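You operate a simulated robot arm through the tools that you are given. There is no shell and no other tool.

The job below is to be done with a simulated robot arm. You get a single attempt, and the scene is never put back.

## Task
Test the tube named on the checking card and sort it.
Fine: switch the lamp box on, stand the tube in it, press test; the display names the hole; switch off again.

The check looks at the end state, three seconds after you hand in, the way a careful person would. Anything else that was tipped, shoved, dropped, spilled or broken makes it a failure.

## Robot
A 7-joint arm with a fingered hand, fixed in place. Base frame: the origin is at the foot of the arm, x ahead of it, y to its left, z up. Lengths are in m, angles in rad, forces in N, time in s.
Its first joint turns from -2.897 to 2.897 rad. Payload 4 kg.
The tool frame sits at the grasp point between the pads (the TCP): z along the fingers, y along the line on which they close. The tips reach 0.03 m beyond it. The gripper opens to 0.104 m. The gripper's body begins 0.035 m behind the TCP. The gripper is a hand of 4 fingers: y runs from the thumb to the fingers, the wrist lies at [-0.015, -0.113, -0.19] in the tool frame.
Orientation is that of the tool frame in the base frame, as a unit quaternion [x, y, z, w]. With the fingers straight down and the wrist toward the robot, the tool's x, y and z point along [0, 1, 0], [1, 0, 0] and [0, 0, -1] of the base frame.

## Interface
- The arm moves only by the tool nudge_tool. Its argument "series" is text: rows parted by semicolons, each of 6 numbers parted by spaces: the shift along the base's x, y, z in units of 25 mm (1.0 is 25 mm), then the turn, a rotation vector about the base's x, y, z in units of 5 degrees (1.0 is 5 degrees). In form: dx dy dz ax ay az; .... A call has 1 to 20 rows; each row shifts and turns the commanded pose from where the row before left it. A call with a number of a shift or a turn outside -1 to 1 is refused whole. Each row takes 0.2 s and may step no farther than 0.05 m and 0.15 rad from the row before; otherwise, the whole call is refused. Where a pose cannot be reached the arm comes as near as it can. A force on the tool above 40 N (or 10 N above the force at the start of the call, whichever is more), or a blocked arm, ends the call early, and 0.2 s more pass. In this call time passes only in rows, and 0.2 s behind the last. The reply holds the time, the measured pose of the TCP, the force on the tool along the base axes, the opening and the grip force, in the units named above and with some noise, with the torque about the TCP (base axes, N m) and any sound that the robot's microphone picked up.
- Cameras (640 x 400 px; columns grow to the right, rows downward): "scene" is fixed at [0.0499, -0.4998, 1.3676]; the picture's right is [0.47, -0.88, 0.00], its down [-0.48, -0.25, -0.84] and it looks along [0.74, 0.39, -0.55] (base axes); focal length 311 px, centre (320, 200). "wrist" rides on the gripper at [0.061, -0.092, -0.13] in the tool frame; the picture's right is [-0.81, 0.27, -0.52], its down [-0.53, -0.71, 0.46] and it looks along [-0.24, 0.64, 0.72] (tool axes); focal length 275 px, centre (320, 200). There is no depth. A picture from a camera that has moved, and an enlarged one, comes with that camera's place and axes in the base frame and with its lens.
- camera(camera): a new picture of that camera. No time passes.
- move_fingers(index, middle, ring, thumb_bend, thumb_turn): sets how far each is bent, from 0 (flat) to 100 (curled in); at 30 the hand is open as for a grip, at 70 the pads meet at the TCP. One left out holds its place. A second passes; each finger stops where it meets its share of the squeeze, and holds until it gets a number again. It is the only way to open and close the hand. It gives what a move gives, with no picture; readings hold the bend of each and the force on the fingers (four entries, about 0 where the hand has none), thumb and palm. thumb_turn goes from beside the hand (0) to across from the fingers (100), as for a grip.
- zoom(camera, box): a new picture of the part [left, top, right, bottom] of that camera's present view, enlarged. No time passes.
- sign_off(): hands the job in; it is judged then, once.

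Nothing tells you positions but the pictures and the camera data. Unless the task says otherwise, let go and move clear before handing in.

The tools are called after ">>>" as a command line: name --argument value ..., lists and objects as JSON in quotes. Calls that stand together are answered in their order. nudge_tool: Moves the arm, as the interface text tells. Its arguments: {"type":"object","properties":{"series":{"type":"string"}},"required":["series"]} The other tools are called the same way: move_fingers (index, middle, ring, thumb_bend, thumb_turn) moves the fingers one by one; camera (camera) takes a picture; zoom (camera, box) takes an enlarged picture of a part of a camera's view; sign_off () hands the job in.

At the start:

```text
time: 0.0
eef_pos: [0.2503, -0.3237, 1.1612]
tool_rot: [0.707, 0.707, 0.0, 0.0]
wrist_force: [-0.1, -0.2, -0.5]
wrist_torque: [0.0, 0.0, -0.03]
grip_width: 0.1036
grasp_force: 0.0
shape: jaw
bend: [30.0, 30.0, 30.0, 30.0, 98.0]
finger forces: [0.0, 0.1, 0.0, 0.0, 0.1, 0.0]
```

scene: 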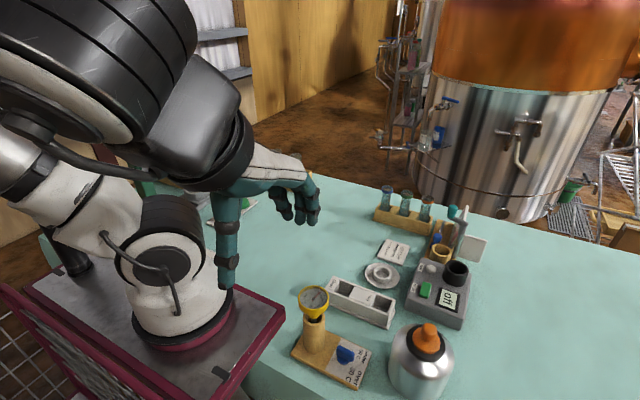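
wrist: 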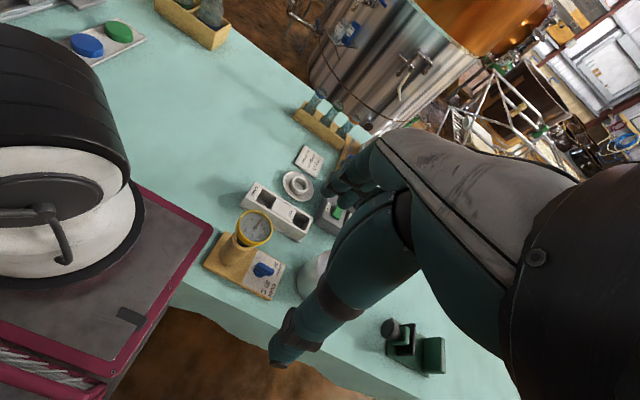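

I see a bench with a rack of tubes, a card, a grey box with a display, a white box with holes, a gauge device, and a bottle. First I'll zoom in to read the labels and the card.

>>> zoom --camera "scene" --box '[360, 180, 500, 268]'

>>> zoom --camera "scene" --box '[390, 240, 500, 330]'

>>> zoom --camera "scene" --box '[280, 260, 410, 390]'

>>> zoom --camera "wrist" --box '[230, 80, 390, 220]'

>>> zoom --camera "wrist" --box '[40, 0, 240, 80]'

```text
4.55 times, centred on (430, 224) of scene
camera zoom: at [0.0499, -0.4998, 1.3676], right [0.47, -0.88, 0.0], down [-0.48, -0.25, -0.84], along [0.74, 0.39, -0.55], focal length 1412 px, centre (-180, 91)
```

zoom: 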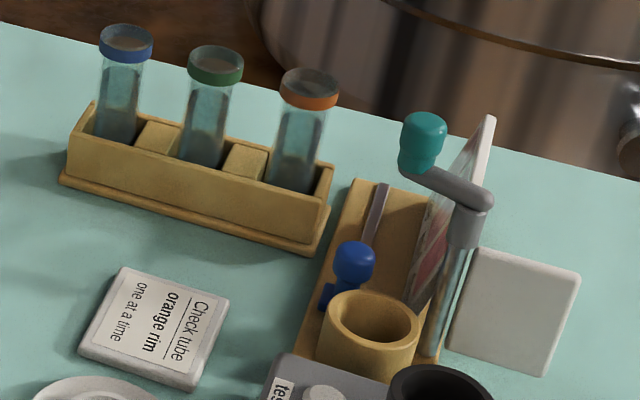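

```text
4.44 times, centred on (445, 285) of scene
camera zoom: at [0.0499, -0.4998, 1.3676], right [0.47, -0.88, 0.0], down [-0.48, -0.25, -0.84], along [0.74, 0.39, -0.55], focal length 1381 px, centre (-236, -178)
```

zoom: 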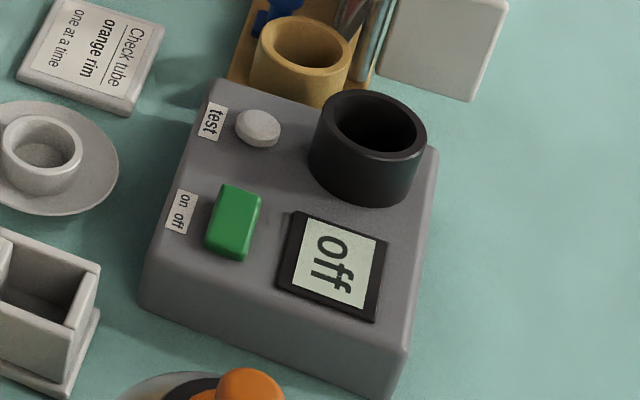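

```text
3.08 times, centred on (345, 325) of scene
camera zoom: at [0.0499, -0.4998, 1.3676], right [0.47, -0.88, 0.0], down [-0.48, -0.25, -0.84], along [0.74, 0.39, -0.55], focal length 956 px, centre (243, -185)
```

zoom: 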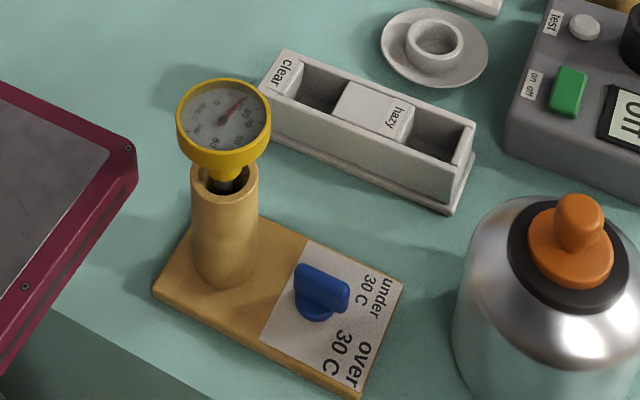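

```text
2.86 times, centred on (310, 150) of wrist
camera zoom: at [0.1602, -0.2633, 1.2925], right [0.27, -0.81, 0.52], down [-0.71, -0.53, -0.46], along [0.64, -0.24, -0.72], focal length 786 px, centre (349, 343)
```

zoom: 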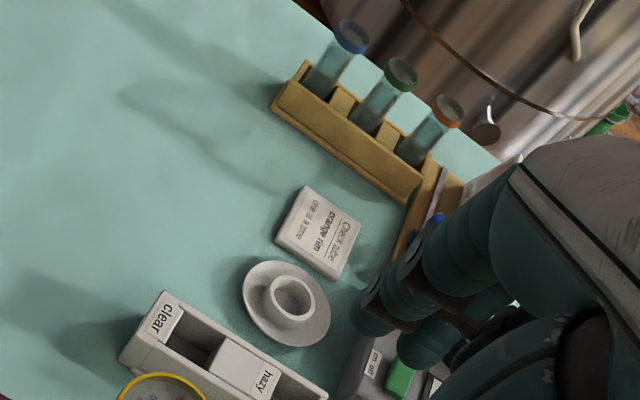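

```text
3.20 times, centred on (140, 40) of wrist
camera zoom: at [0.1602, -0.2633, 1.2925], right [0.27, -0.81, 0.52], down [-0.71, -0.53, -0.46], along [0.64, -0.24, -0.72], focal length 881 px, centre (896, 712)
```

zoom: 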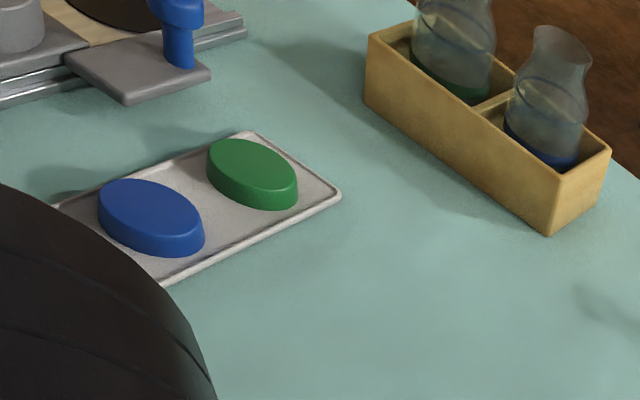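

The card reads "Check tube orange rim"; the orange tube looks to be at about (0.91, -0.42), with the table near z = 0.74. Next I'll zoom in on the hand and the obstacles near the rack.

>>> zoom --camera "scene" --box '[400, 190, 520, 270]'

>>> zoom --camera "scene" --box '[180, 100, 340, 300]'

>>> zoom --camera "wrist" --box '[240, 120, 460, 390]'

```text
5.00 times, centred on (460, 230) of scene
camera zoom: at [0.0499, -0.4998, 1.3676], right [0.47, -0.88, 0.0], down [-0.48, -0.25, -0.84], along [0.74, 0.39, -0.55], focal length 1553 px, centre (-380, 50)
```

zoom: 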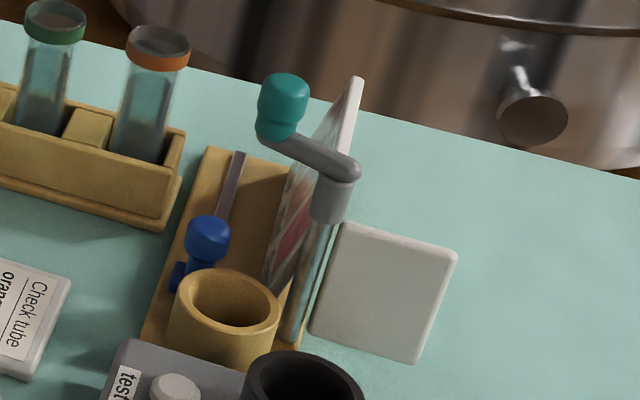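

```text
2.00 times, centred on (260, 200) of scene
camera zoom: at [0.0499, -0.4998, 1.3676], right [0.47, -0.88, 0.0], down [-0.48, -0.25, -0.84], along [0.74, 0.39, -0.55], focal length 621 px, centre (440, 200)
```

zoom: 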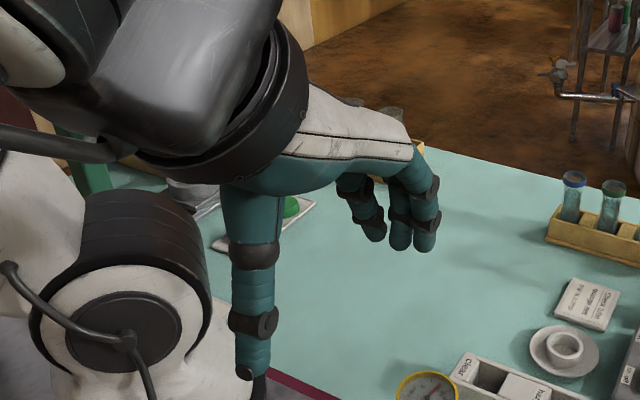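

```text
1.48 times, centred on (350, 255) of wrist
camera zoom: at [0.1602, -0.2633, 1.2925], right [0.27, -0.81, 0.52], down [-0.71, -0.53, -0.46], along [0.64, -0.24, -0.72], focal length 408 px, centre (276, 118)
```

zoom: 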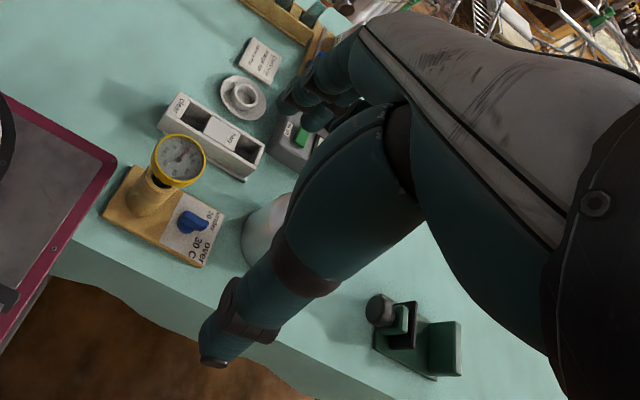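

The hand has its palm on top, fingers on the far side and thumb toward the robot. I'll move the arm forward, staying high, to get closer views of the bench.

>>> nudge_tool --series "1 0 0 0 0 0;1 0 0 0 0 0;1 0 0 0 0 0;1 0 0 0 0 0;1 0 0 0 0 0;1 0 0 0 0 0;1 0 0 0 0 0;1 0 0 0 0 0;1 0 0 0 0 0;1 0 0 0 0 0"

>>> camera --camera "wrist"

>>> camera --camera "scene"

```text
time: 2.2
eef_pos: [0.5024, -0.3242, 1.1609]
tool_rot: [0.708, 0.707, 0.0, 0.0]
wrist_force: [0.3, -0.4, 0.0]
wrist_torque: [-0.01, 0.0, 0.02]
grip_width: 0.1038
grasp_force: 0.2
shape: jaw
bend: [30.0, 30.0, 30.0, 30.0, 98.0]
finger forces: [0.1, 0.0, 0.0, 0.0, 0.0, 0.0]
```

```text
taken
camera wrist: at [0.4101, -0.2631, 1.2926], right [0.27, -0.81, 0.52], down [-0.71, -0.53, -0.46], along [0.64, -0.24, -0.72], focal length 275 px, centre (320, 200)
```

wrist: 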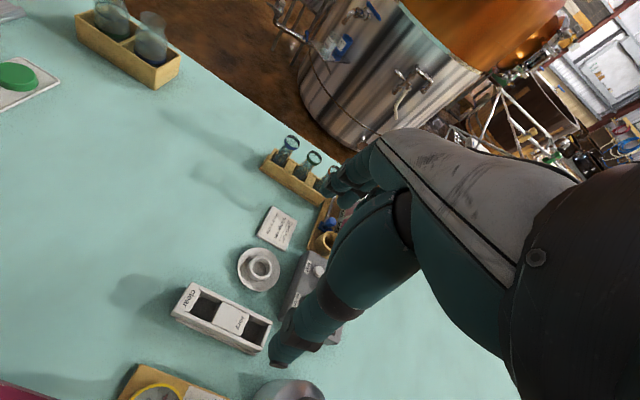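

```text
taken
```

scene: 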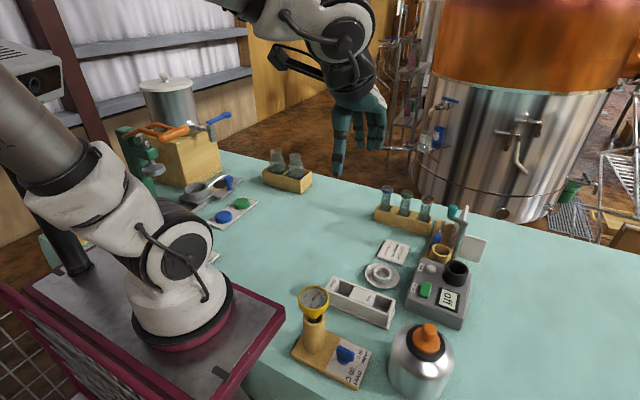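

The hand hides the lamp box from here, so I'll shift to more negative y to bring the box and rack into the clear left part of the wrist picture.

>>> nudge_tool --series "0 -1 -0.2 0 0 0;0 -1 -0.2 0 0 0;0 -1 -0.2 0 0 0;0 -1 -0.2 0 0 0;0 -1 -0.2 0 0 0;0 -1 -0.2 0 0 0;0 -1 -0.2 0 0 0;0 -1 -0.2 0 0 0;0 -1 -0.2 0 0 0;0 -1 -0.2 0 0 0"

>>> camera --camera "wrist"

>>> zoom --camera "wrist" --box '[100, 60, 340, 260]'

```text
time: 4.4
eef_pos: [0.5031, -0.5738, 1.1104]
tool_rot: [0.707, 0.707, 0.0, 0.0]
wrist_force: [0.6, 0.2, -0.3]
wrist_torque: [-0.01, 0.0, 0.03]
grip_width: 0.1039
grasp_force: 0.1
shape: jaw
bend: [30.0, 30.0, 30.0, 30.0, 98.0]
finger forces: [0.0, 0.0, 0.0, 0.0, 0.0, 0.0]
```

```text
taken
camera wrist: at [0.4112, -0.514, 1.2423], right [0.28, -0.81, 0.52], down [-0.71, -0.53, -0.46], along [0.64, -0.24, -0.72], focal length 275 px, centre (320, 200)
```

wrist: 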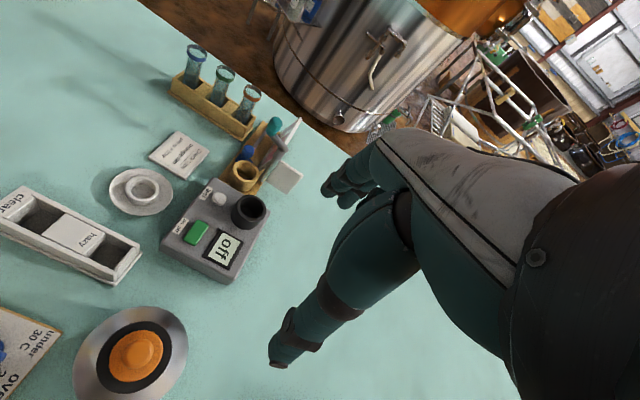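

```text
2.00 times, centred on (220, 160) of wrist
camera zoom: at [0.4112, -0.514, 1.2423], right [0.28, -0.81, 0.52], down [-0.71, -0.53, -0.46], along [0.64, -0.24, -0.72], focal length 551 px, centre (520, 280)
```

zoom: 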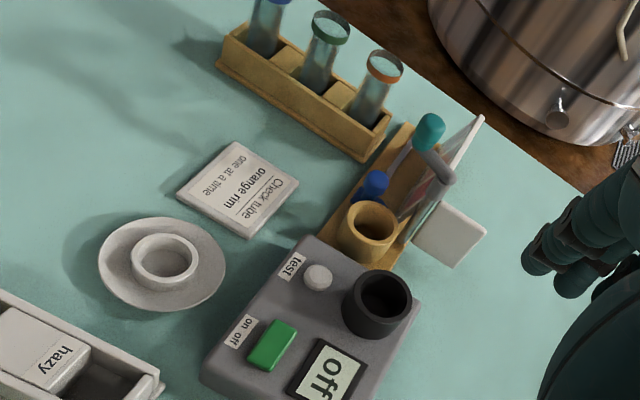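

From two views I put the socket rim near (0.697, -0.541, 0.805), the test button near (0.687, -0.484, 0.789), the switch near (0.607, -0.486, 0.796) and the orange cap near (0.899, -0.419, 0.862). Next I'll zoom in further to pin down the rack, lamp box and holes.

>>> zoom --camera "wrist" --box '[160, 30, 320, 130]'

>>> zoom --camera "wrist" --box '[150, 160, 310, 290]'

>>> zoom --camera "wrist" --box '[0, 160, 160, 290]'

>>> zoom --camera "scene" --box '[365, 180, 445, 250]'

>>> zoom --camera "scene" --box '[320, 260, 410, 340]'

```text
4.00 times, centred on (240, 80) of wrist
camera zoom: at [0.4112, -0.514, 1.2423], right [0.28, -0.81, 0.52], down [-0.71, -0.53, -0.46], along [0.64, -0.24, -0.72], focal length 1101 px, centre (640, 680)
```

zoom: 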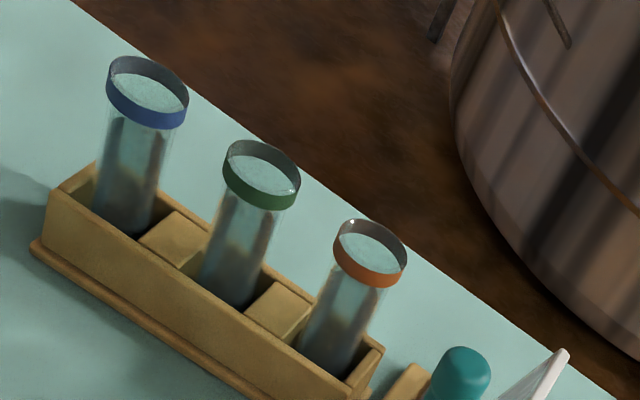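

```text
3.08 times, centred on (230, 225) of wrist
camera zoom: at [0.4112, -0.514, 1.2423], right [0.28, -0.81, 0.52], down [-0.71, -0.53, -0.46], along [0.64, -0.24, -0.72], focal length 847 px, centre (597, 123)
```

zoom: 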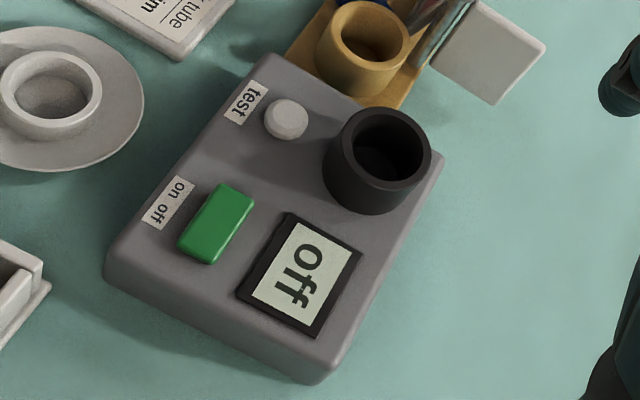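

```text
3.08 times, centred on (80, 225) of wrist
camera zoom: at [0.4112, -0.514, 1.2423], right [0.28, -0.81, 0.52], down [-0.71, -0.53, -0.46], along [0.64, -0.24, -0.72], focal length 847 px, centre (1058, 123)
```

zoom: 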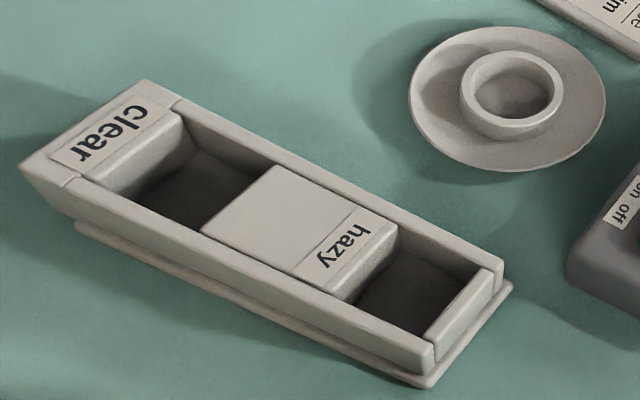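

```text
5.71 times, centred on (405, 215) of scene
camera zoom: at [0.0499, -0.4998, 1.3676], right [0.47, -0.88, 0.0], down [-0.48, -0.25, -0.84], along [0.74, 0.39, -0.55], focal length 1775 px, centre (-166, 114)
```

zoom: 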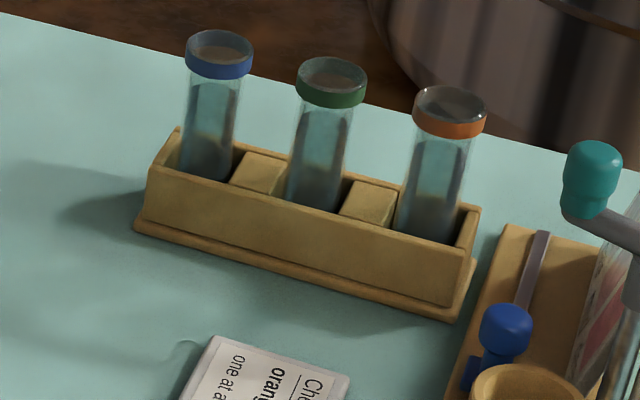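

```text
5.00 times, centred on (365, 300) of scene
camera zoom: at [0.0499, -0.4998, 1.3676], right [0.47, -0.88, 0.0], down [-0.48, -0.25, -0.84], along [0.74, 0.39, -0.55], focal length 1553 px, centre (95, -300)
```

zoom: 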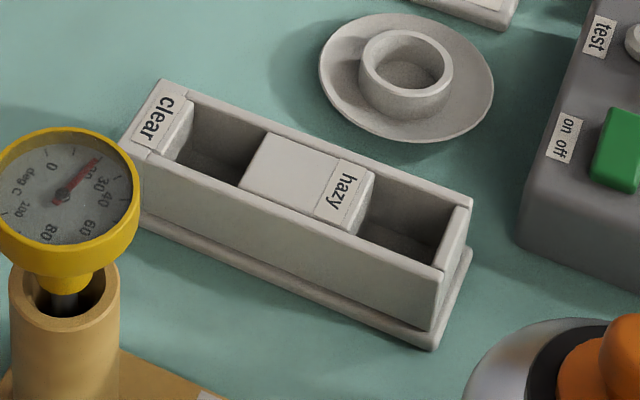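

The sort box has its "clear" hole near (0.53, -0.31) and its "hazy" hole near (0.53, -0.403). I'll try a pointing shape in free air, with index out and the others curled, and see where the fingertip ends up.

>>> move_fingers --index 40 --middle 100 --ring 100 --thumb_bend 0 --thumb_turn 0

>>> camera --camera "wrist"

>>> zoom --camera "scene" --box '[340, 60, 540, 220]'

```text
time: 5.4
eef_pos: [0.5027, -0.5742, 1.1105]
tool_rot: [0.707, 0.707, 0.0, -0.001]
wrist_force: [-0.1, 0.8, 0.9]
wrist_torque: [0.0, -0.01, -0.01]
grip_width: 0.152
grasp_force: 0.0
shape: fingers
bend: [40.0, 100.0, 100.0, 0.0, 0.0]
finger forces: [0.0, 0.0, 0.1, 0.0, 0.0, 0.0]
```

```text
taken
camera wrist: at [0.4107, -0.5141, 1.2425], right [0.27, -0.81, 0.52], down [-0.71, -0.53, -0.46], along [0.64, -0.24, -0.72], focal length 275 px, centre (320, 200)
```

wrist: 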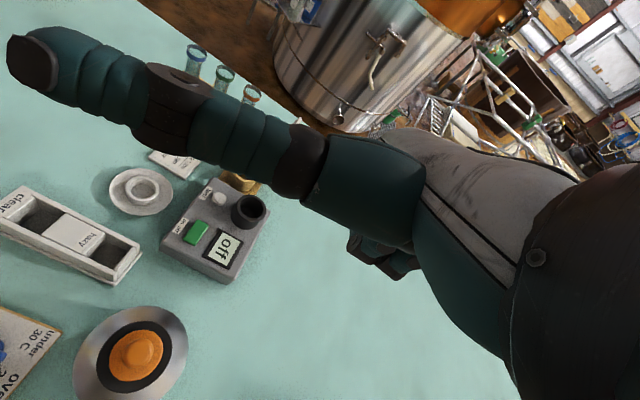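

```text
2.50 times, centred on (440, 140) of scene
camera zoom: at [0.0499, -0.4998, 1.3676], right [0.47, -0.88, 0.0], down [-0.48, -0.25, -0.84], along [0.74, 0.39, -0.55], focal length 777 px, centre (20, 350)
```

zoom: 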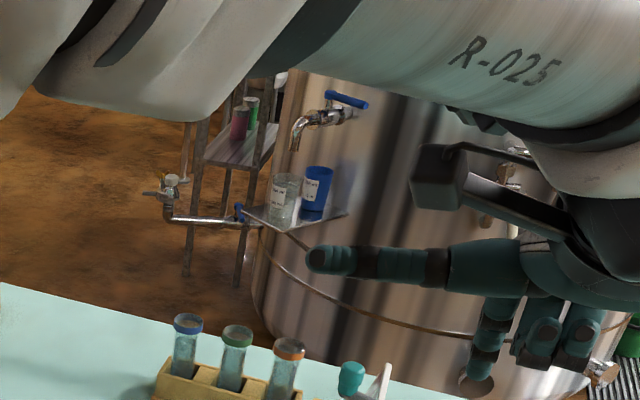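

The thumb swings out sideways and the index hangs down. I'll zoom in on the hand to find the index tip.

>>> zoom --camera "scene" --box '[470, 150, 570, 225]'

>>> zoom --camera "wrist" --box '[280, 120, 480, 320]'

```text
5.33 times, centred on (520, 188) of scene
camera zoom: at [0.0499, -0.4998, 1.3676], right [0.47, -0.88, 0.0], down [-0.48, -0.25, -0.84], along [0.74, 0.39, -0.55], focal length 1657 px, centre (-747, 267)
```

zoom: 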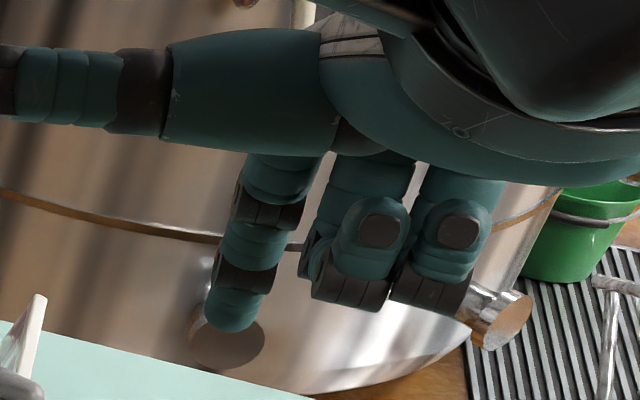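

```text
2.00 times, centred on (380, 220) of wrist
camera zoom: at [0.4107, -0.5141, 1.2425], right [0.27, -0.81, 0.52], down [-0.71, -0.53, -0.46], along [0.64, -0.24, -0.72], focal length 551 px, centre (200, 160)
```

zoom: 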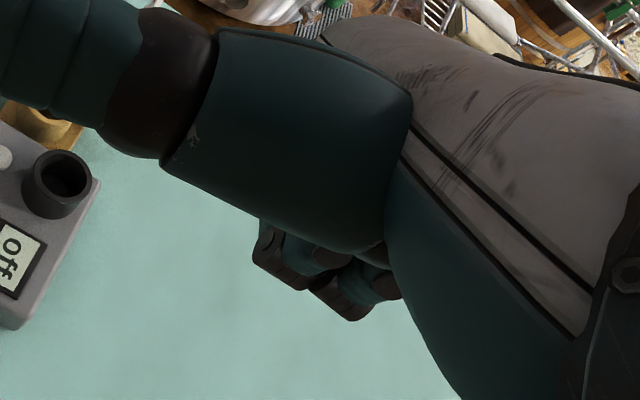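

The index tip is hidden behind the thumb base here. I'll swing the thumb back across, flat, and check whether the wrist camera can then see the index tip.

>>> move_fingers --index 45 --thumb_bend 0 --thumb_turn 98

>>> camera --camera "wrist"

>>> zoom --camera "scene" --box '[440, 130, 580, 230]'

```text
time: 6.4
eef_pos: [0.5013, -0.5748, 1.1104]
tool_rot: [0.707, 0.707, 0.0, 0.0]
wrist_force: [-0.5, -0.2, 0.2]
wrist_torque: [-0.01, -0.05, 0.0]
grip_width: 0.104
grasp_force: 0.2
shape: fingers
bend: [45.0, 100.0, 100.0, 0.0, 93.0]
finger forces: [0.0, 0.0, 0.1, 0.0, 0.0, 0.1]
```

```text
taken
camera wrist: at [0.4108, -0.5141, 1.2425], right [0.27, -0.81, 0.52], down [-0.71, -0.53, -0.46], along [0.64, -0.24, -0.72], focal length 275 px, centre (320, 200)
```

wrist: 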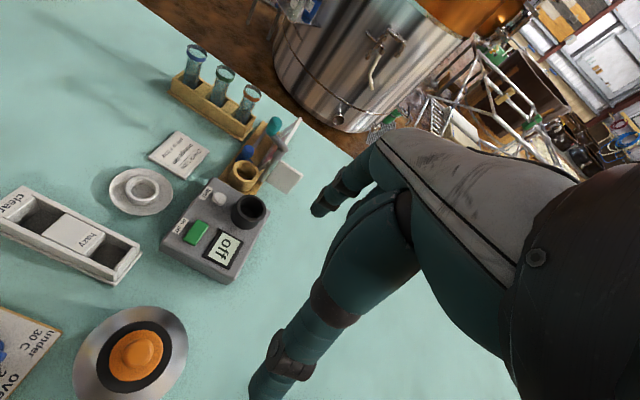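

```text
4.00 times, centred on (510, 180) of scene
camera zoom: at [0.0499, -0.4998, 1.3676], right [0.47, -0.88, 0.0], down [-0.48, -0.25, -0.84], along [0.74, 0.39, -0.55], focal length 1243 px, centre (-440, 280)
```

zoom: 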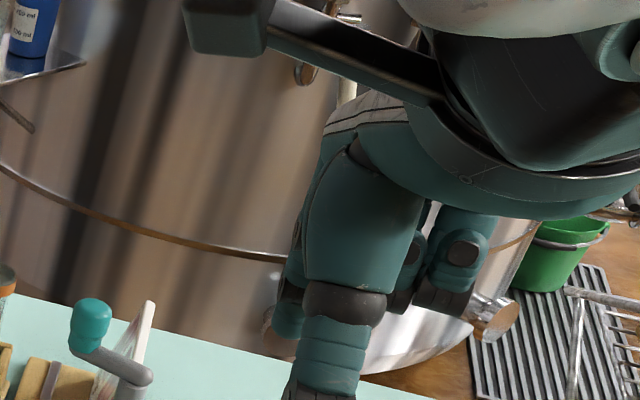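

With the thumb across I can see the index tip from the wrist camera, but the thumb then hangs lower than it. I'll turn the thumb aside again and read the index tip from the scene camera to calibrate it.

>>> zoom --camera "wrist" --box '[280, 140, 380, 240]'

>>> move_fingers --index 45 --thumb_bend 0 --thumb_turn 0

>>> zoom --camera "scene" --box '[470, 150, 570, 225]'

```text
4.00 times, centred on (330, 190) of wrist
camera zoom: at [0.4108, -0.5141, 1.2425], right [0.27, -0.81, 0.52], down [-0.71, -0.53, -0.46], along [0.64, -0.24, -0.72], focal length 1101 px, centre (280, 240)
```

zoom: 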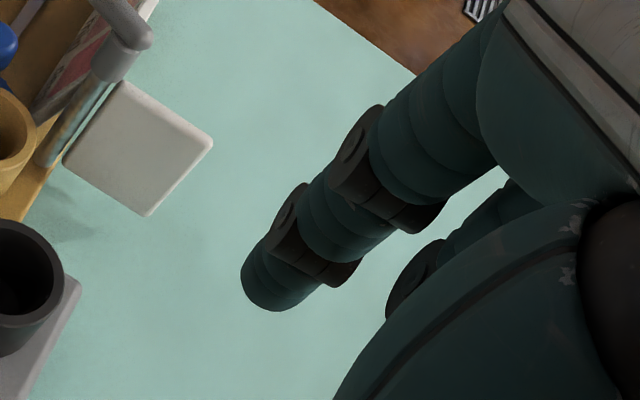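

```text
time: 7.4
eef_pos: [0.5024, -0.5753, 1.1108]
tool_rot: [0.707, 0.707, -0.001, 0.0]
wrist_force: [-0.5, 0.2, 0.3]
wrist_torque: [0.04, 0.01, 0.03]
grip_width: 0.149
grasp_force: 0.0
shape: fingers
bend: [45.0, 100.0, 100.0, 0.0, 0.0]
finger forces: [0.1, 0.1, 0.0, 0.0, 0.1, 0.0]
```

```text
5.33 times, centred on (520, 188) of scene
camera zoom: at [0.0499, -0.4998, 1.3676], right [0.47, -0.88, 0.0], down [-0.48, -0.25, -0.84], along [0.74, 0.39, -0.55], focal length 1657 px, centre (-747, 267)
```

zoom: 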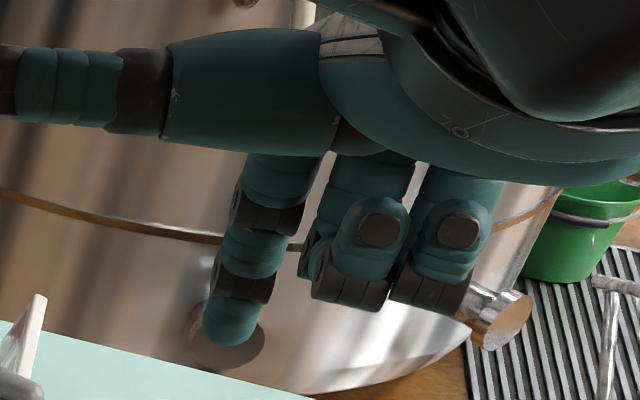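

Calibrated: the index tip sits about +0.030 along tool y, +0.009 along tool x and 0.022 beyond the TCP. I'll yaw the hand about -35 degrees and hover it above the "on" end of the switch.

>>> nudge_tool --series "0.344 0.396 -0.64 0 0 -0.7;0.344 0.396 -0.64 0 0 -0.7;0.344 0.396 -0.64 0 0 -0.7;0.344 0.396 -0.64 0 0 -0.7;0.344 0.396 -0.64 0 0 -0.7;0.344 0.396 -0.64 0 0 -0.7;0.344 0.396 -0.64 0 0 -0.7;0.344 0.396 -0.64 0 0 -0.7;0.344 0.396 -0.64 0 0 -0.7;0.344 0.396 -0.64 0 0 -0.7"

>>> camera --camera "wrist"

>>> camera --camera "scene"

>>> zoom --camera "scene" --box '[380, 200, 500, 330]'

```text
time: 9.6
eef_pos: [0.5878, -0.4756, 0.95]
tool_rot: [0.888, 0.46, 0.0, 0.0]
wrist_force: [-0.4, -0.7, 0.9]
wrist_torque: [0.02, 0.0, 0.0]
grip_width: 0.1489
grasp_force: 0.1
shape: fingers
bend: [45.0, 100.0, 100.0, 0.0, 0.0]
finger forces: [0.0, 0.0, 0.0, 0.0, 0.0, 0.0]
```

```text
taken
camera wrist: at [0.5469, -0.3734, 1.0824], right [-0.24, -0.82, 0.52], down [-0.89, -0.03, -0.46], along [0.39, -0.57, -0.72], focal length 275 px, centre (320, 200)
```

wrist: 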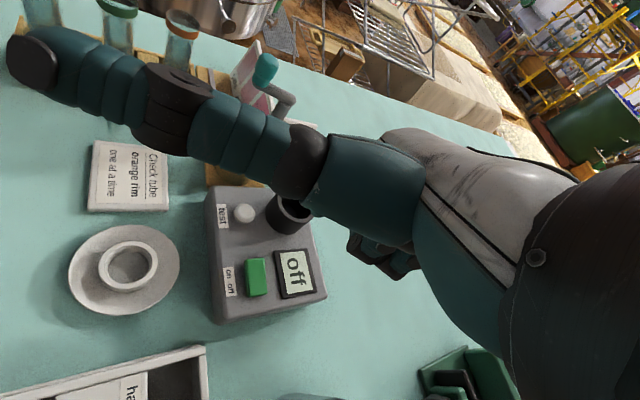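

```text
taken
```

scene: 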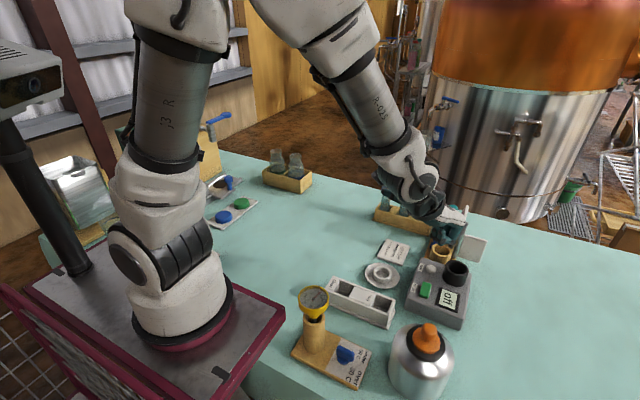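

```text
3.08 times, centred on (440, 265) of scene
camera zoom: at [0.0499, -0.4998, 1.3676], right [0.47, -0.88, 0.0], down [-0.48, -0.25, -0.84], along [0.74, 0.39, -0.55], focal length 956 px, centre (-49, 0)
```

zoom: 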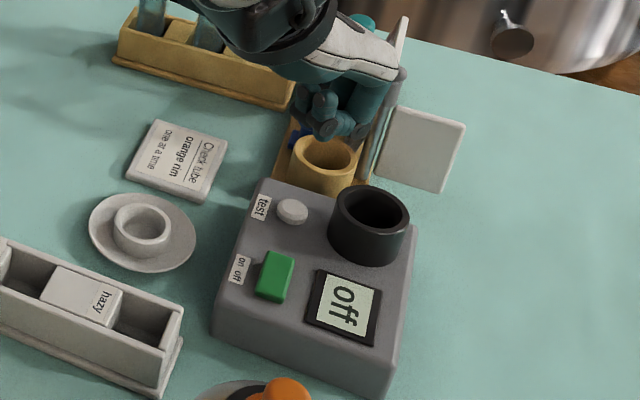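

I've hovered above the box with everything clear. I'll zoom in on the switch from here to get its ends.

>>> zoom --camera "wrist" --box '[190, 180, 340, 330]'

>>> zoom --camera "scene" --box '[400, 215, 480, 315]'

```text
2.67 times, centred on (265, 255) of wrist
camera zoom: at [0.5469, -0.3734, 1.0824], right [-0.24, -0.82, 0.52], down [-0.89, -0.03, -0.46], along [0.39, -0.57, -0.72], focal length 734 px, centre (467, 53)
```

zoom: 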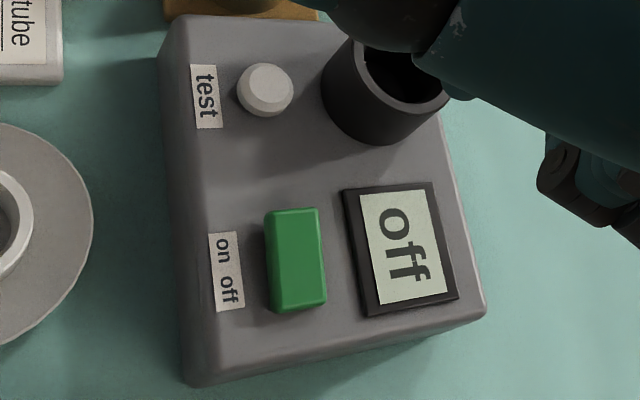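

```text
4.00 times, centred on (440, 265) of scene
camera zoom: at [0.0499, -0.4998, 1.3676], right [0.47, -0.88, 0.0], down [-0.48, -0.25, -0.84], along [0.74, 0.39, -0.55], focal length 1243 px, centre (-160, -60)
```

zoom: 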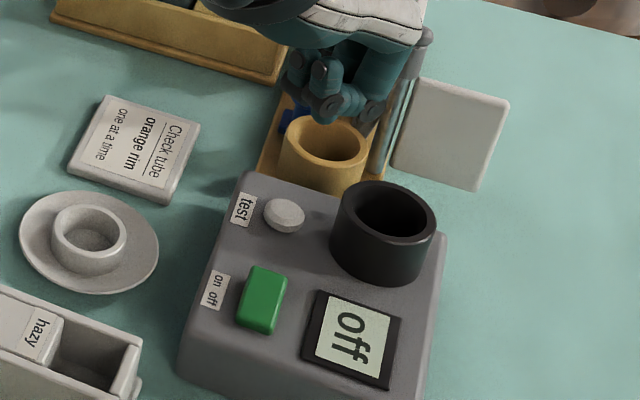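

The rocker spans x ≈ 0.590–0.625 at y ≈ -0.488, with "on" at the far (+x) end. I'll descend to just above it and check the fingertip.

>>> nudge_tool --series "-0.02 -0.03 -1 0 0 0;-0.02 -0.03 -1 0 0 0;-0.02 -0.03 -1 0 0 0;-0.02 -0.03 -1 0 0 0;0 0 -0.4 0 0 0"

>>> zoom --camera "scene" --box '[390, 215, 490, 315]'

>>> camera --camera "wrist"

```text
time: 10.8
eef_pos: [0.5835, -0.4793, 0.8408]
tool_rot: [0.887, 0.462, 0.0, 0.0]
wrist_force: [-0.6, -0.2, 0.2]
wrist_torque: [0.01, 0.01, 0.02]
grip_width: 0.1489
grasp_force: 0.1
shape: fingers
bend: [45.0, 100.0, 100.0, 0.0, 0.0]
finger forces: [0.0, 0.0, 0.0, 0.1, 0.0, 0.0]
```

```text
4.00 times, centred on (440, 265) of scene
camera zoom: at [0.0499, -0.4998, 1.3676], right [0.47, -0.88, 0.0], down [-0.48, -0.25, -0.84], along [0.74, 0.39, -0.55], focal length 1243 px, centre (-160, -60)
```

zoom: 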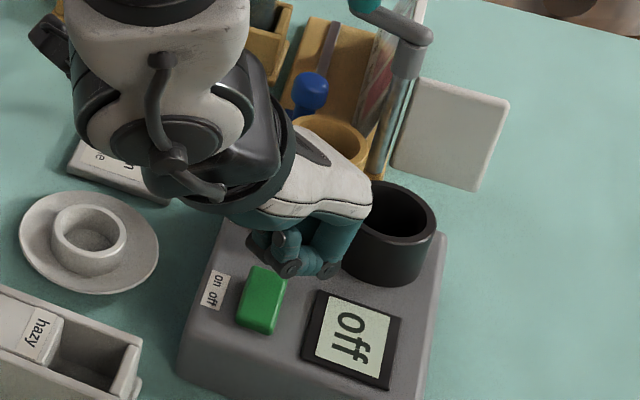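

```text
taken
camera wrist: at [0.5458, -0.376, 0.9725], right [-0.24, -0.82, 0.52], down [-0.89, -0.03, -0.46], along [0.39, -0.57, -0.72], focal length 275 px, centre (320, 200)
```

wrist: 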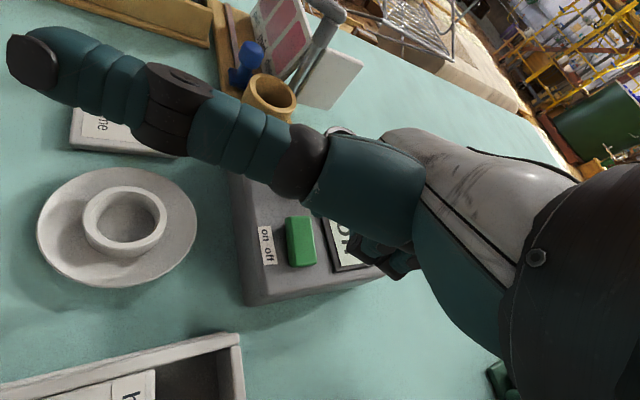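

The hand is now just above the box. I'll zoom in on the fingertip relative to the switch.

>>> zoom --camera "scene" --box '[430, 255, 490, 305]'

>>> zoom --camera "wrist" --box '[230, 180, 430, 310]'

```text
8.00 times, centred on (460, 280) of scene
camera zoom: at [0.0499, -0.4998, 1.3676], right [0.47, -0.88, 0.0], down [-0.48, -0.25, -0.84], along [0.74, 0.39, -0.55], focal length 2485 px, centre (-800, -440)
```

zoom: 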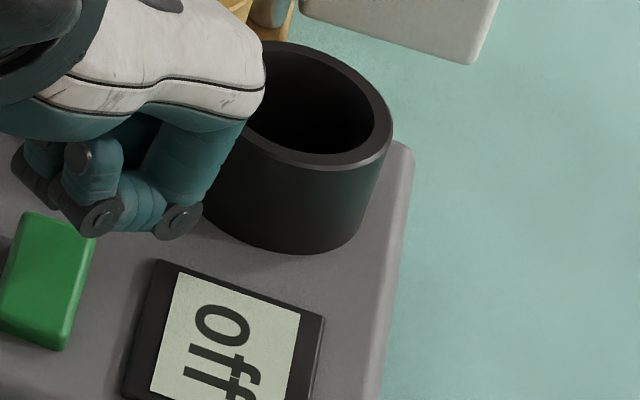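

```text
3.08 times, centred on (330, 245) of wrist
camera zoom: at [0.5458, -0.376, 0.9725], right [-0.24, -0.82, 0.52], down [-0.89, -0.03, -0.46], along [0.39, -0.57, -0.72], focal length 847 px, centre (289, 62)
```

zoom: 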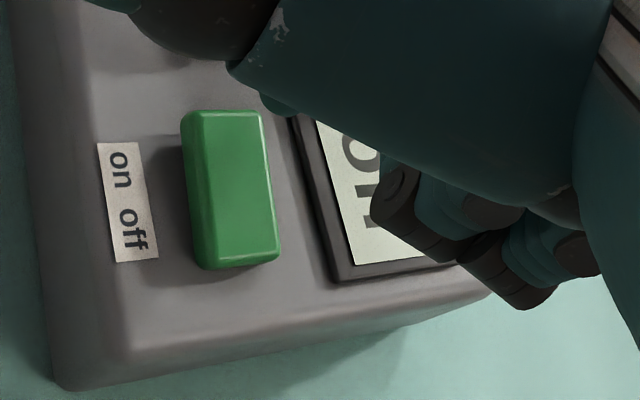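

The index tip is over the "on" half of the rocker. I'll nudge slightly toward +x, then press down gently in small steps.

>>> nudge_tool --series "0.16 0.08 -0.3 0 0 0;0 0 -0.15 0 0 0;0 0 -0.15 0 0 0;0 0 -0.1 0 0 0;0 0 -0.1 0 0 0;0 0 -0.1 0 0 0"

>>> zoom --camera "scene" --box '[400, 240, 490, 320]'

```text
time: 12.3
eef_pos: [0.5917, -0.4788, 0.8224]
tool_rot: [0.886, 0.463, 0.001, 0.006]
wrist_force: [-1.2, 2.7, 21.6]
wrist_torque: [-0.3, -0.7, 0.03]
grip_width: 0.1482
grasp_force: 10.2
shape: fingers
bend: [46.0, 100.0, 100.0, 0.0, 0.0]
finger forces: [20.9, 0.0, 0.0, 0.1, 0.1, 0.0]
stopped in row 6: the force on the tool passed its limit at 41 N (the readings are from after the stop); the commanded pose is now the measured one
```

```text
5.00 times, centred on (445, 280) of scene
camera zoom: at [0.0499, -0.4998, 1.3676], right [0.47, -0.88, 0.0], down [-0.48, -0.25, -0.84], along [0.74, 0.39, -0.55], focal length 1553 px, centre (-305, -200)
```

zoom: 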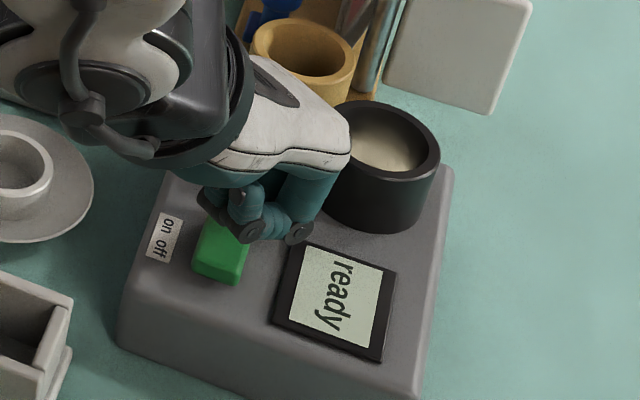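

The display now shows "ready" and the lamp is lit. I'll lift straight up and then reset the hand for gripping.

>>> nudge_tool --series "0 0 0.4 0 0 0;0 0 1 0 0 0;0 0 1 0 0 0;0 0 1 0 0 0;0 0 1 0 0 0;0 0 1 0 0 0;0 0 1 0 0 0;0 0 1 0 0 0"

>>> zoom --camera "scene" --box '[360, 180, 500, 320]'

```text
time: 14.1
eef_pos: [0.5903, -0.4783, 1.0041]
tool_rot: [0.887, 0.462, 0.001, 0.003]
wrist_force: [-0.3, 0.8, 0.1]
wrist_torque: [0.01, 0.03, 0.0]
grip_width: 0.1487
grasp_force: 0.1
shape: fingers
bend: [45.0, 100.0, 100.0, 0.0, 0.0]
finger forces: [0.1, 0.0, 0.1, 0.0, 0.1, 0.0]
```

```text
2.86 times, centred on (430, 250) of scene
camera zoom: at [0.0499, -0.4998, 1.3676], right [0.47, -0.88, 0.0], down [-0.48, -0.25, -0.84], along [0.74, 0.39, -0.55], focal length 888 px, centre (6, 57)
```

zoom: 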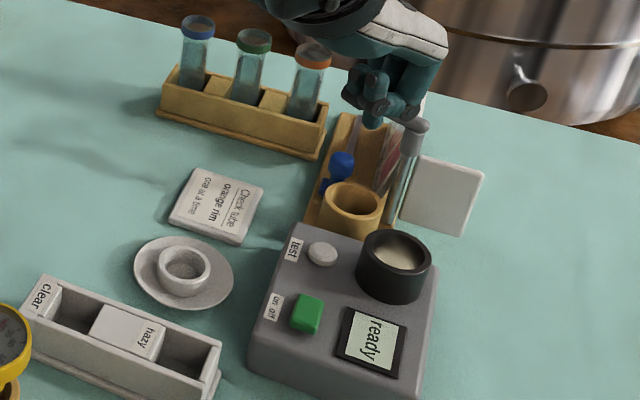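

The lamp stays on. I'll reopen the hand to the grip shape and move toward the rack, staying high, for a closer look at the orange tube.

>>> move_fingers --index 30 --middle 30 --ring 30 --thumb_bend 30 --thumb_turn 98

>>> nudge_tool --series "0.84 0.312 0.08 0 0 0.3;0.84 0.312 0.08 0 0 0.3;0.84 0.312 0.08 0 0 0.3;0.84 0.312 0.08 0 0 0.3;0.84 0.312 0.08 0 0 0.3;0.84 0.312 0.08 0 0 0.3;0.84 0.312 0.08 0 0 0.3;0.84 0.312 0.08 0 0 0.3;0.84 0.312 0.08 0 0 0.3;0.84 0.312 0.08 0 0 0.3"

>>> camera --camera "wrist"

>>> camera --camera "scene"

```text
time: 15.1
eef_pos: [0.589, -0.4791, 1.0044]
tool_rot: [0.887, 0.462, 0.0, 0.002]
wrist_force: [-0.1, 0.1, -1.1]
wrist_torque: [0.04, -0.02, 0.02]
grip_width: 0.1036
grasp_force: 0.1
shape: fingers
bend: [30.0, 30.0, 30.0, 30.0, 95.0]
finger forces: [0.0, 0.0, 0.1, 0.0, 0.0, 0.0]
```

```text
time: 17.3
eef_pos: [0.8006, -0.4005, 1.0259]
tool_rot: [0.819, 0.574, 0.0, 0.002]
wrist_force: [-0.4, 0.6, -0.8]
wrist_torque: [0.01, 0.02, -0.03]
grip_width: 0.1032
grasp_force: 0.0
shape: fingers
bend: [30.0, 30.0, 30.0, 30.0, 95.0]
finger forces: [0.0, 0.0, 0.0, 0.0, 0.0, 0.0]
```

```text
taken
camera wrist: at [0.7352, -0.3113, 1.1565], right [-0.02, -0.85, 0.52], down [-0.85, -0.26, -0.46], along [0.53, -0.45, -0.72], focal length 275 px, centre (320, 200)
```

wrist: 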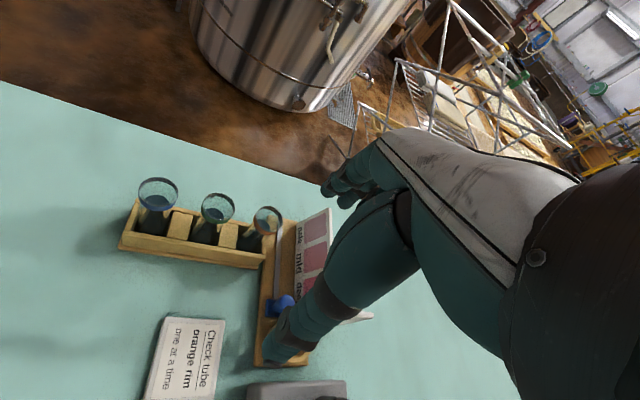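

```text
taken
```

scene: 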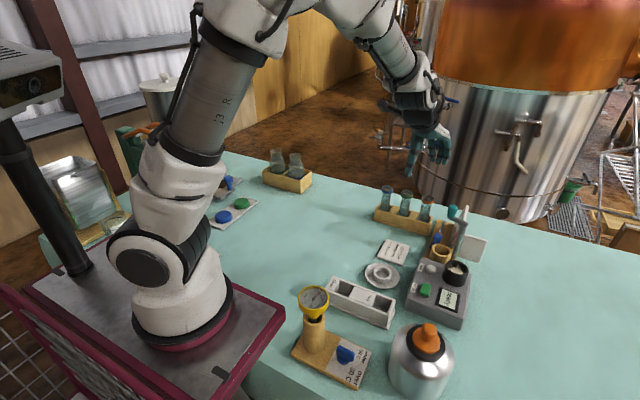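

The orange-rimmed tube is now well in view. I'll zoom in to locate it and the rack precisely.

>>> zoom --camera "wrist" --box '[190, 160, 350, 300]'

>>> zoom --camera "scene" --box '[370, 120, 490, 270]'

```text
2.86 times, centred on (270, 230) of wrist
camera zoom: at [0.7352, -0.3113, 1.1565], right [-0.02, -0.85, 0.52], down [-0.85, -0.26, -0.46], along [0.53, -0.45, -0.72], focal length 786 px, centre (463, 114)
```

zoom: 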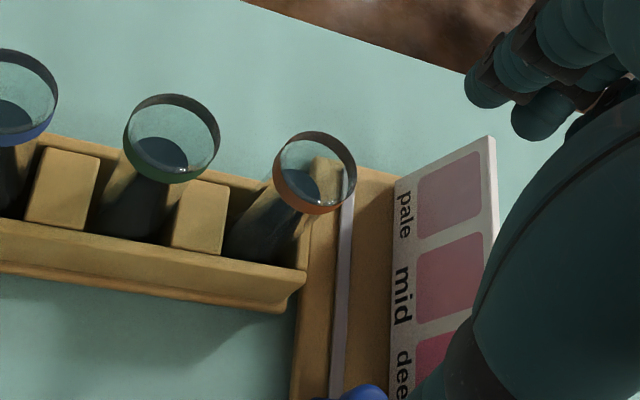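

```text
2.67 times, centred on (430, 195) of scene
camera zoom: at [0.0499, -0.4998, 1.3676], right [0.47, -0.88, 0.0], down [-0.48, -0.25, -0.84], along [0.74, 0.39, -0.55], focal length 828 px, centre (27, 213)
```

zoom: 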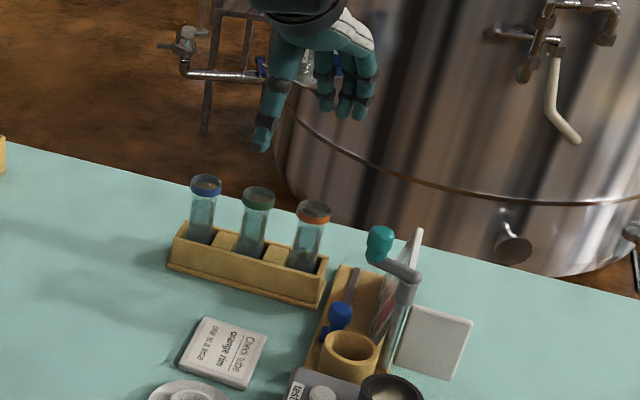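

The cap centre triangulates to about (0.898, -0.417, 0.862) and the rack top to about 0.787. I'll move over the tube and come down to just above its rim.

>>> nudge_tool --series "0.974 -0.165 0 0 0 0;0.974 -0.165 0 0 0 0;0.974 -0.165 0 0 0 0;0.974 -0.165 0 0 0 0;0 0 -1 0 0 0;0 0 -1 0 0 0;0 0 -1 0 0 0;0 0 -1 0 0 0"

>>> camera --camera "wrist"

>>> zoom --camera "scene" --box '[360, 130, 480, 250]'

```text
time: 19.1
eef_pos: [0.8981, -0.4162, 0.9254]
tool_rot: [0.819, 0.574, 0.0, 0.003]
wrist_force: [0.5, -1.3, 0.4]
wrist_torque: [-0.01, -0.01, -0.01]
grip_width: 0.1037
grasp_force: 0.0
shape: fingers
bend: [30.0, 30.0, 30.0, 30.0, 95.0]
finger forces: [0.1, 0.1, 0.1, 0.0, 0.1, 0.0]
```

```text
taken
camera wrist: at [0.8329, -0.3278, 1.0566], right [-0.02, -0.85, 0.52], down [-0.85, -0.26, -0.46], along [0.53, -0.45, -0.72], focal length 275 px, centre (320, 200)
```

wrist: 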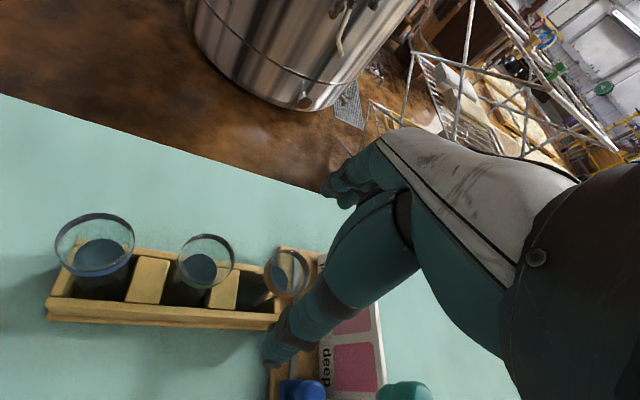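

```text
3.33 times, centred on (420, 190) of scene
camera zoom: at [0.0499, -0.4998, 1.3676], right [0.47, -0.88, 0.0], down [-0.48, -0.25, -0.84], along [0.74, 0.39, -0.55], focal length 1036 px, centre (-13, 233)
```

zoom: 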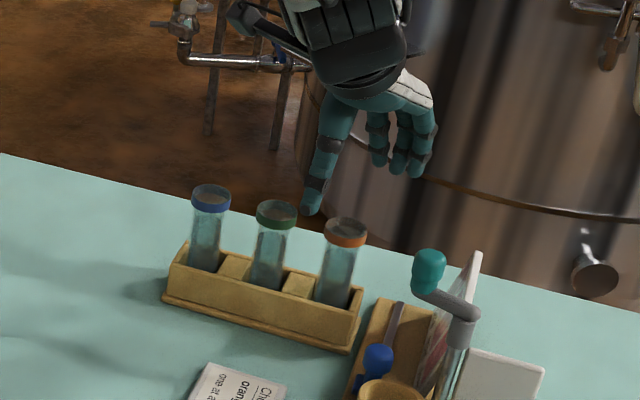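

The alignment is right: the rim appears exactly where a point straight below the TCP should. I'll lower to the grasp height, with the TCP near 0.836.

>>> nudge_tool --series "0 0 -0.8 0 0 0;0 0 -0.8 0 0 0;0 0 -0.8 0 0 0"

>>> camera --camera "wrist"

>>> zoom --camera "scene" --box '[370, 150, 470, 240]'

```text
time: 19.9
eef_pos: [0.8976, -0.4167, 0.8642]
tool_rot: [0.819, 0.574, 0.0, 0.002]
wrist_force: [-0.3, -0.4, 0.3]
wrist_torque: [0.0, 0.0, -0.01]
grip_width: 0.1039
grasp_force: 0.0
shape: fingers
bend: [30.0, 30.0, 30.0, 30.0, 95.0]
finger forces: [0.2, 0.0, 0.0, 0.0, 0.0, 0.1]
```

```text
taken
camera wrist: at [0.8326, -0.3281, 0.9959], right [-0.02, -0.85, 0.52], down [-0.85, -0.26, -0.46], along [0.53, -0.45, -0.72], focal length 275 px, centre (320, 200)
```

wrist: 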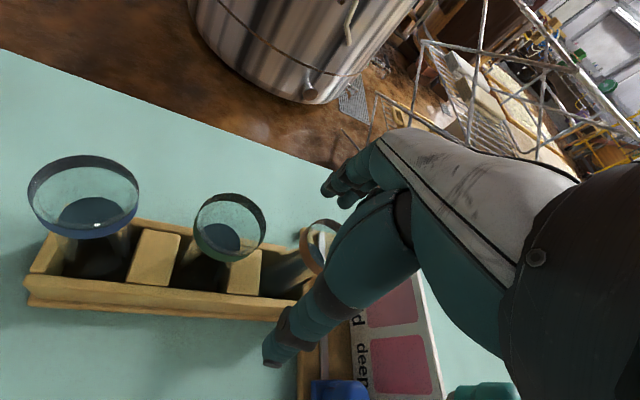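

```text
4.44 times, centred on (420, 195) of scene
camera zoom: at [0.0499, -0.4998, 1.3676], right [0.47, -0.88, 0.0], down [-0.48, -0.25, -0.84], along [0.74, 0.39, -0.55], focal length 1381 px, centre (-124, 222)
```

zoom: 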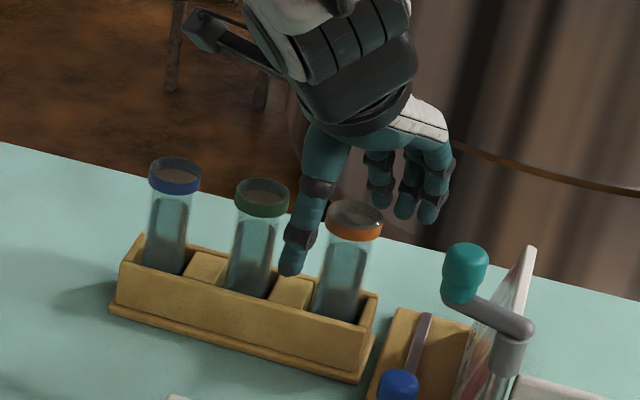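

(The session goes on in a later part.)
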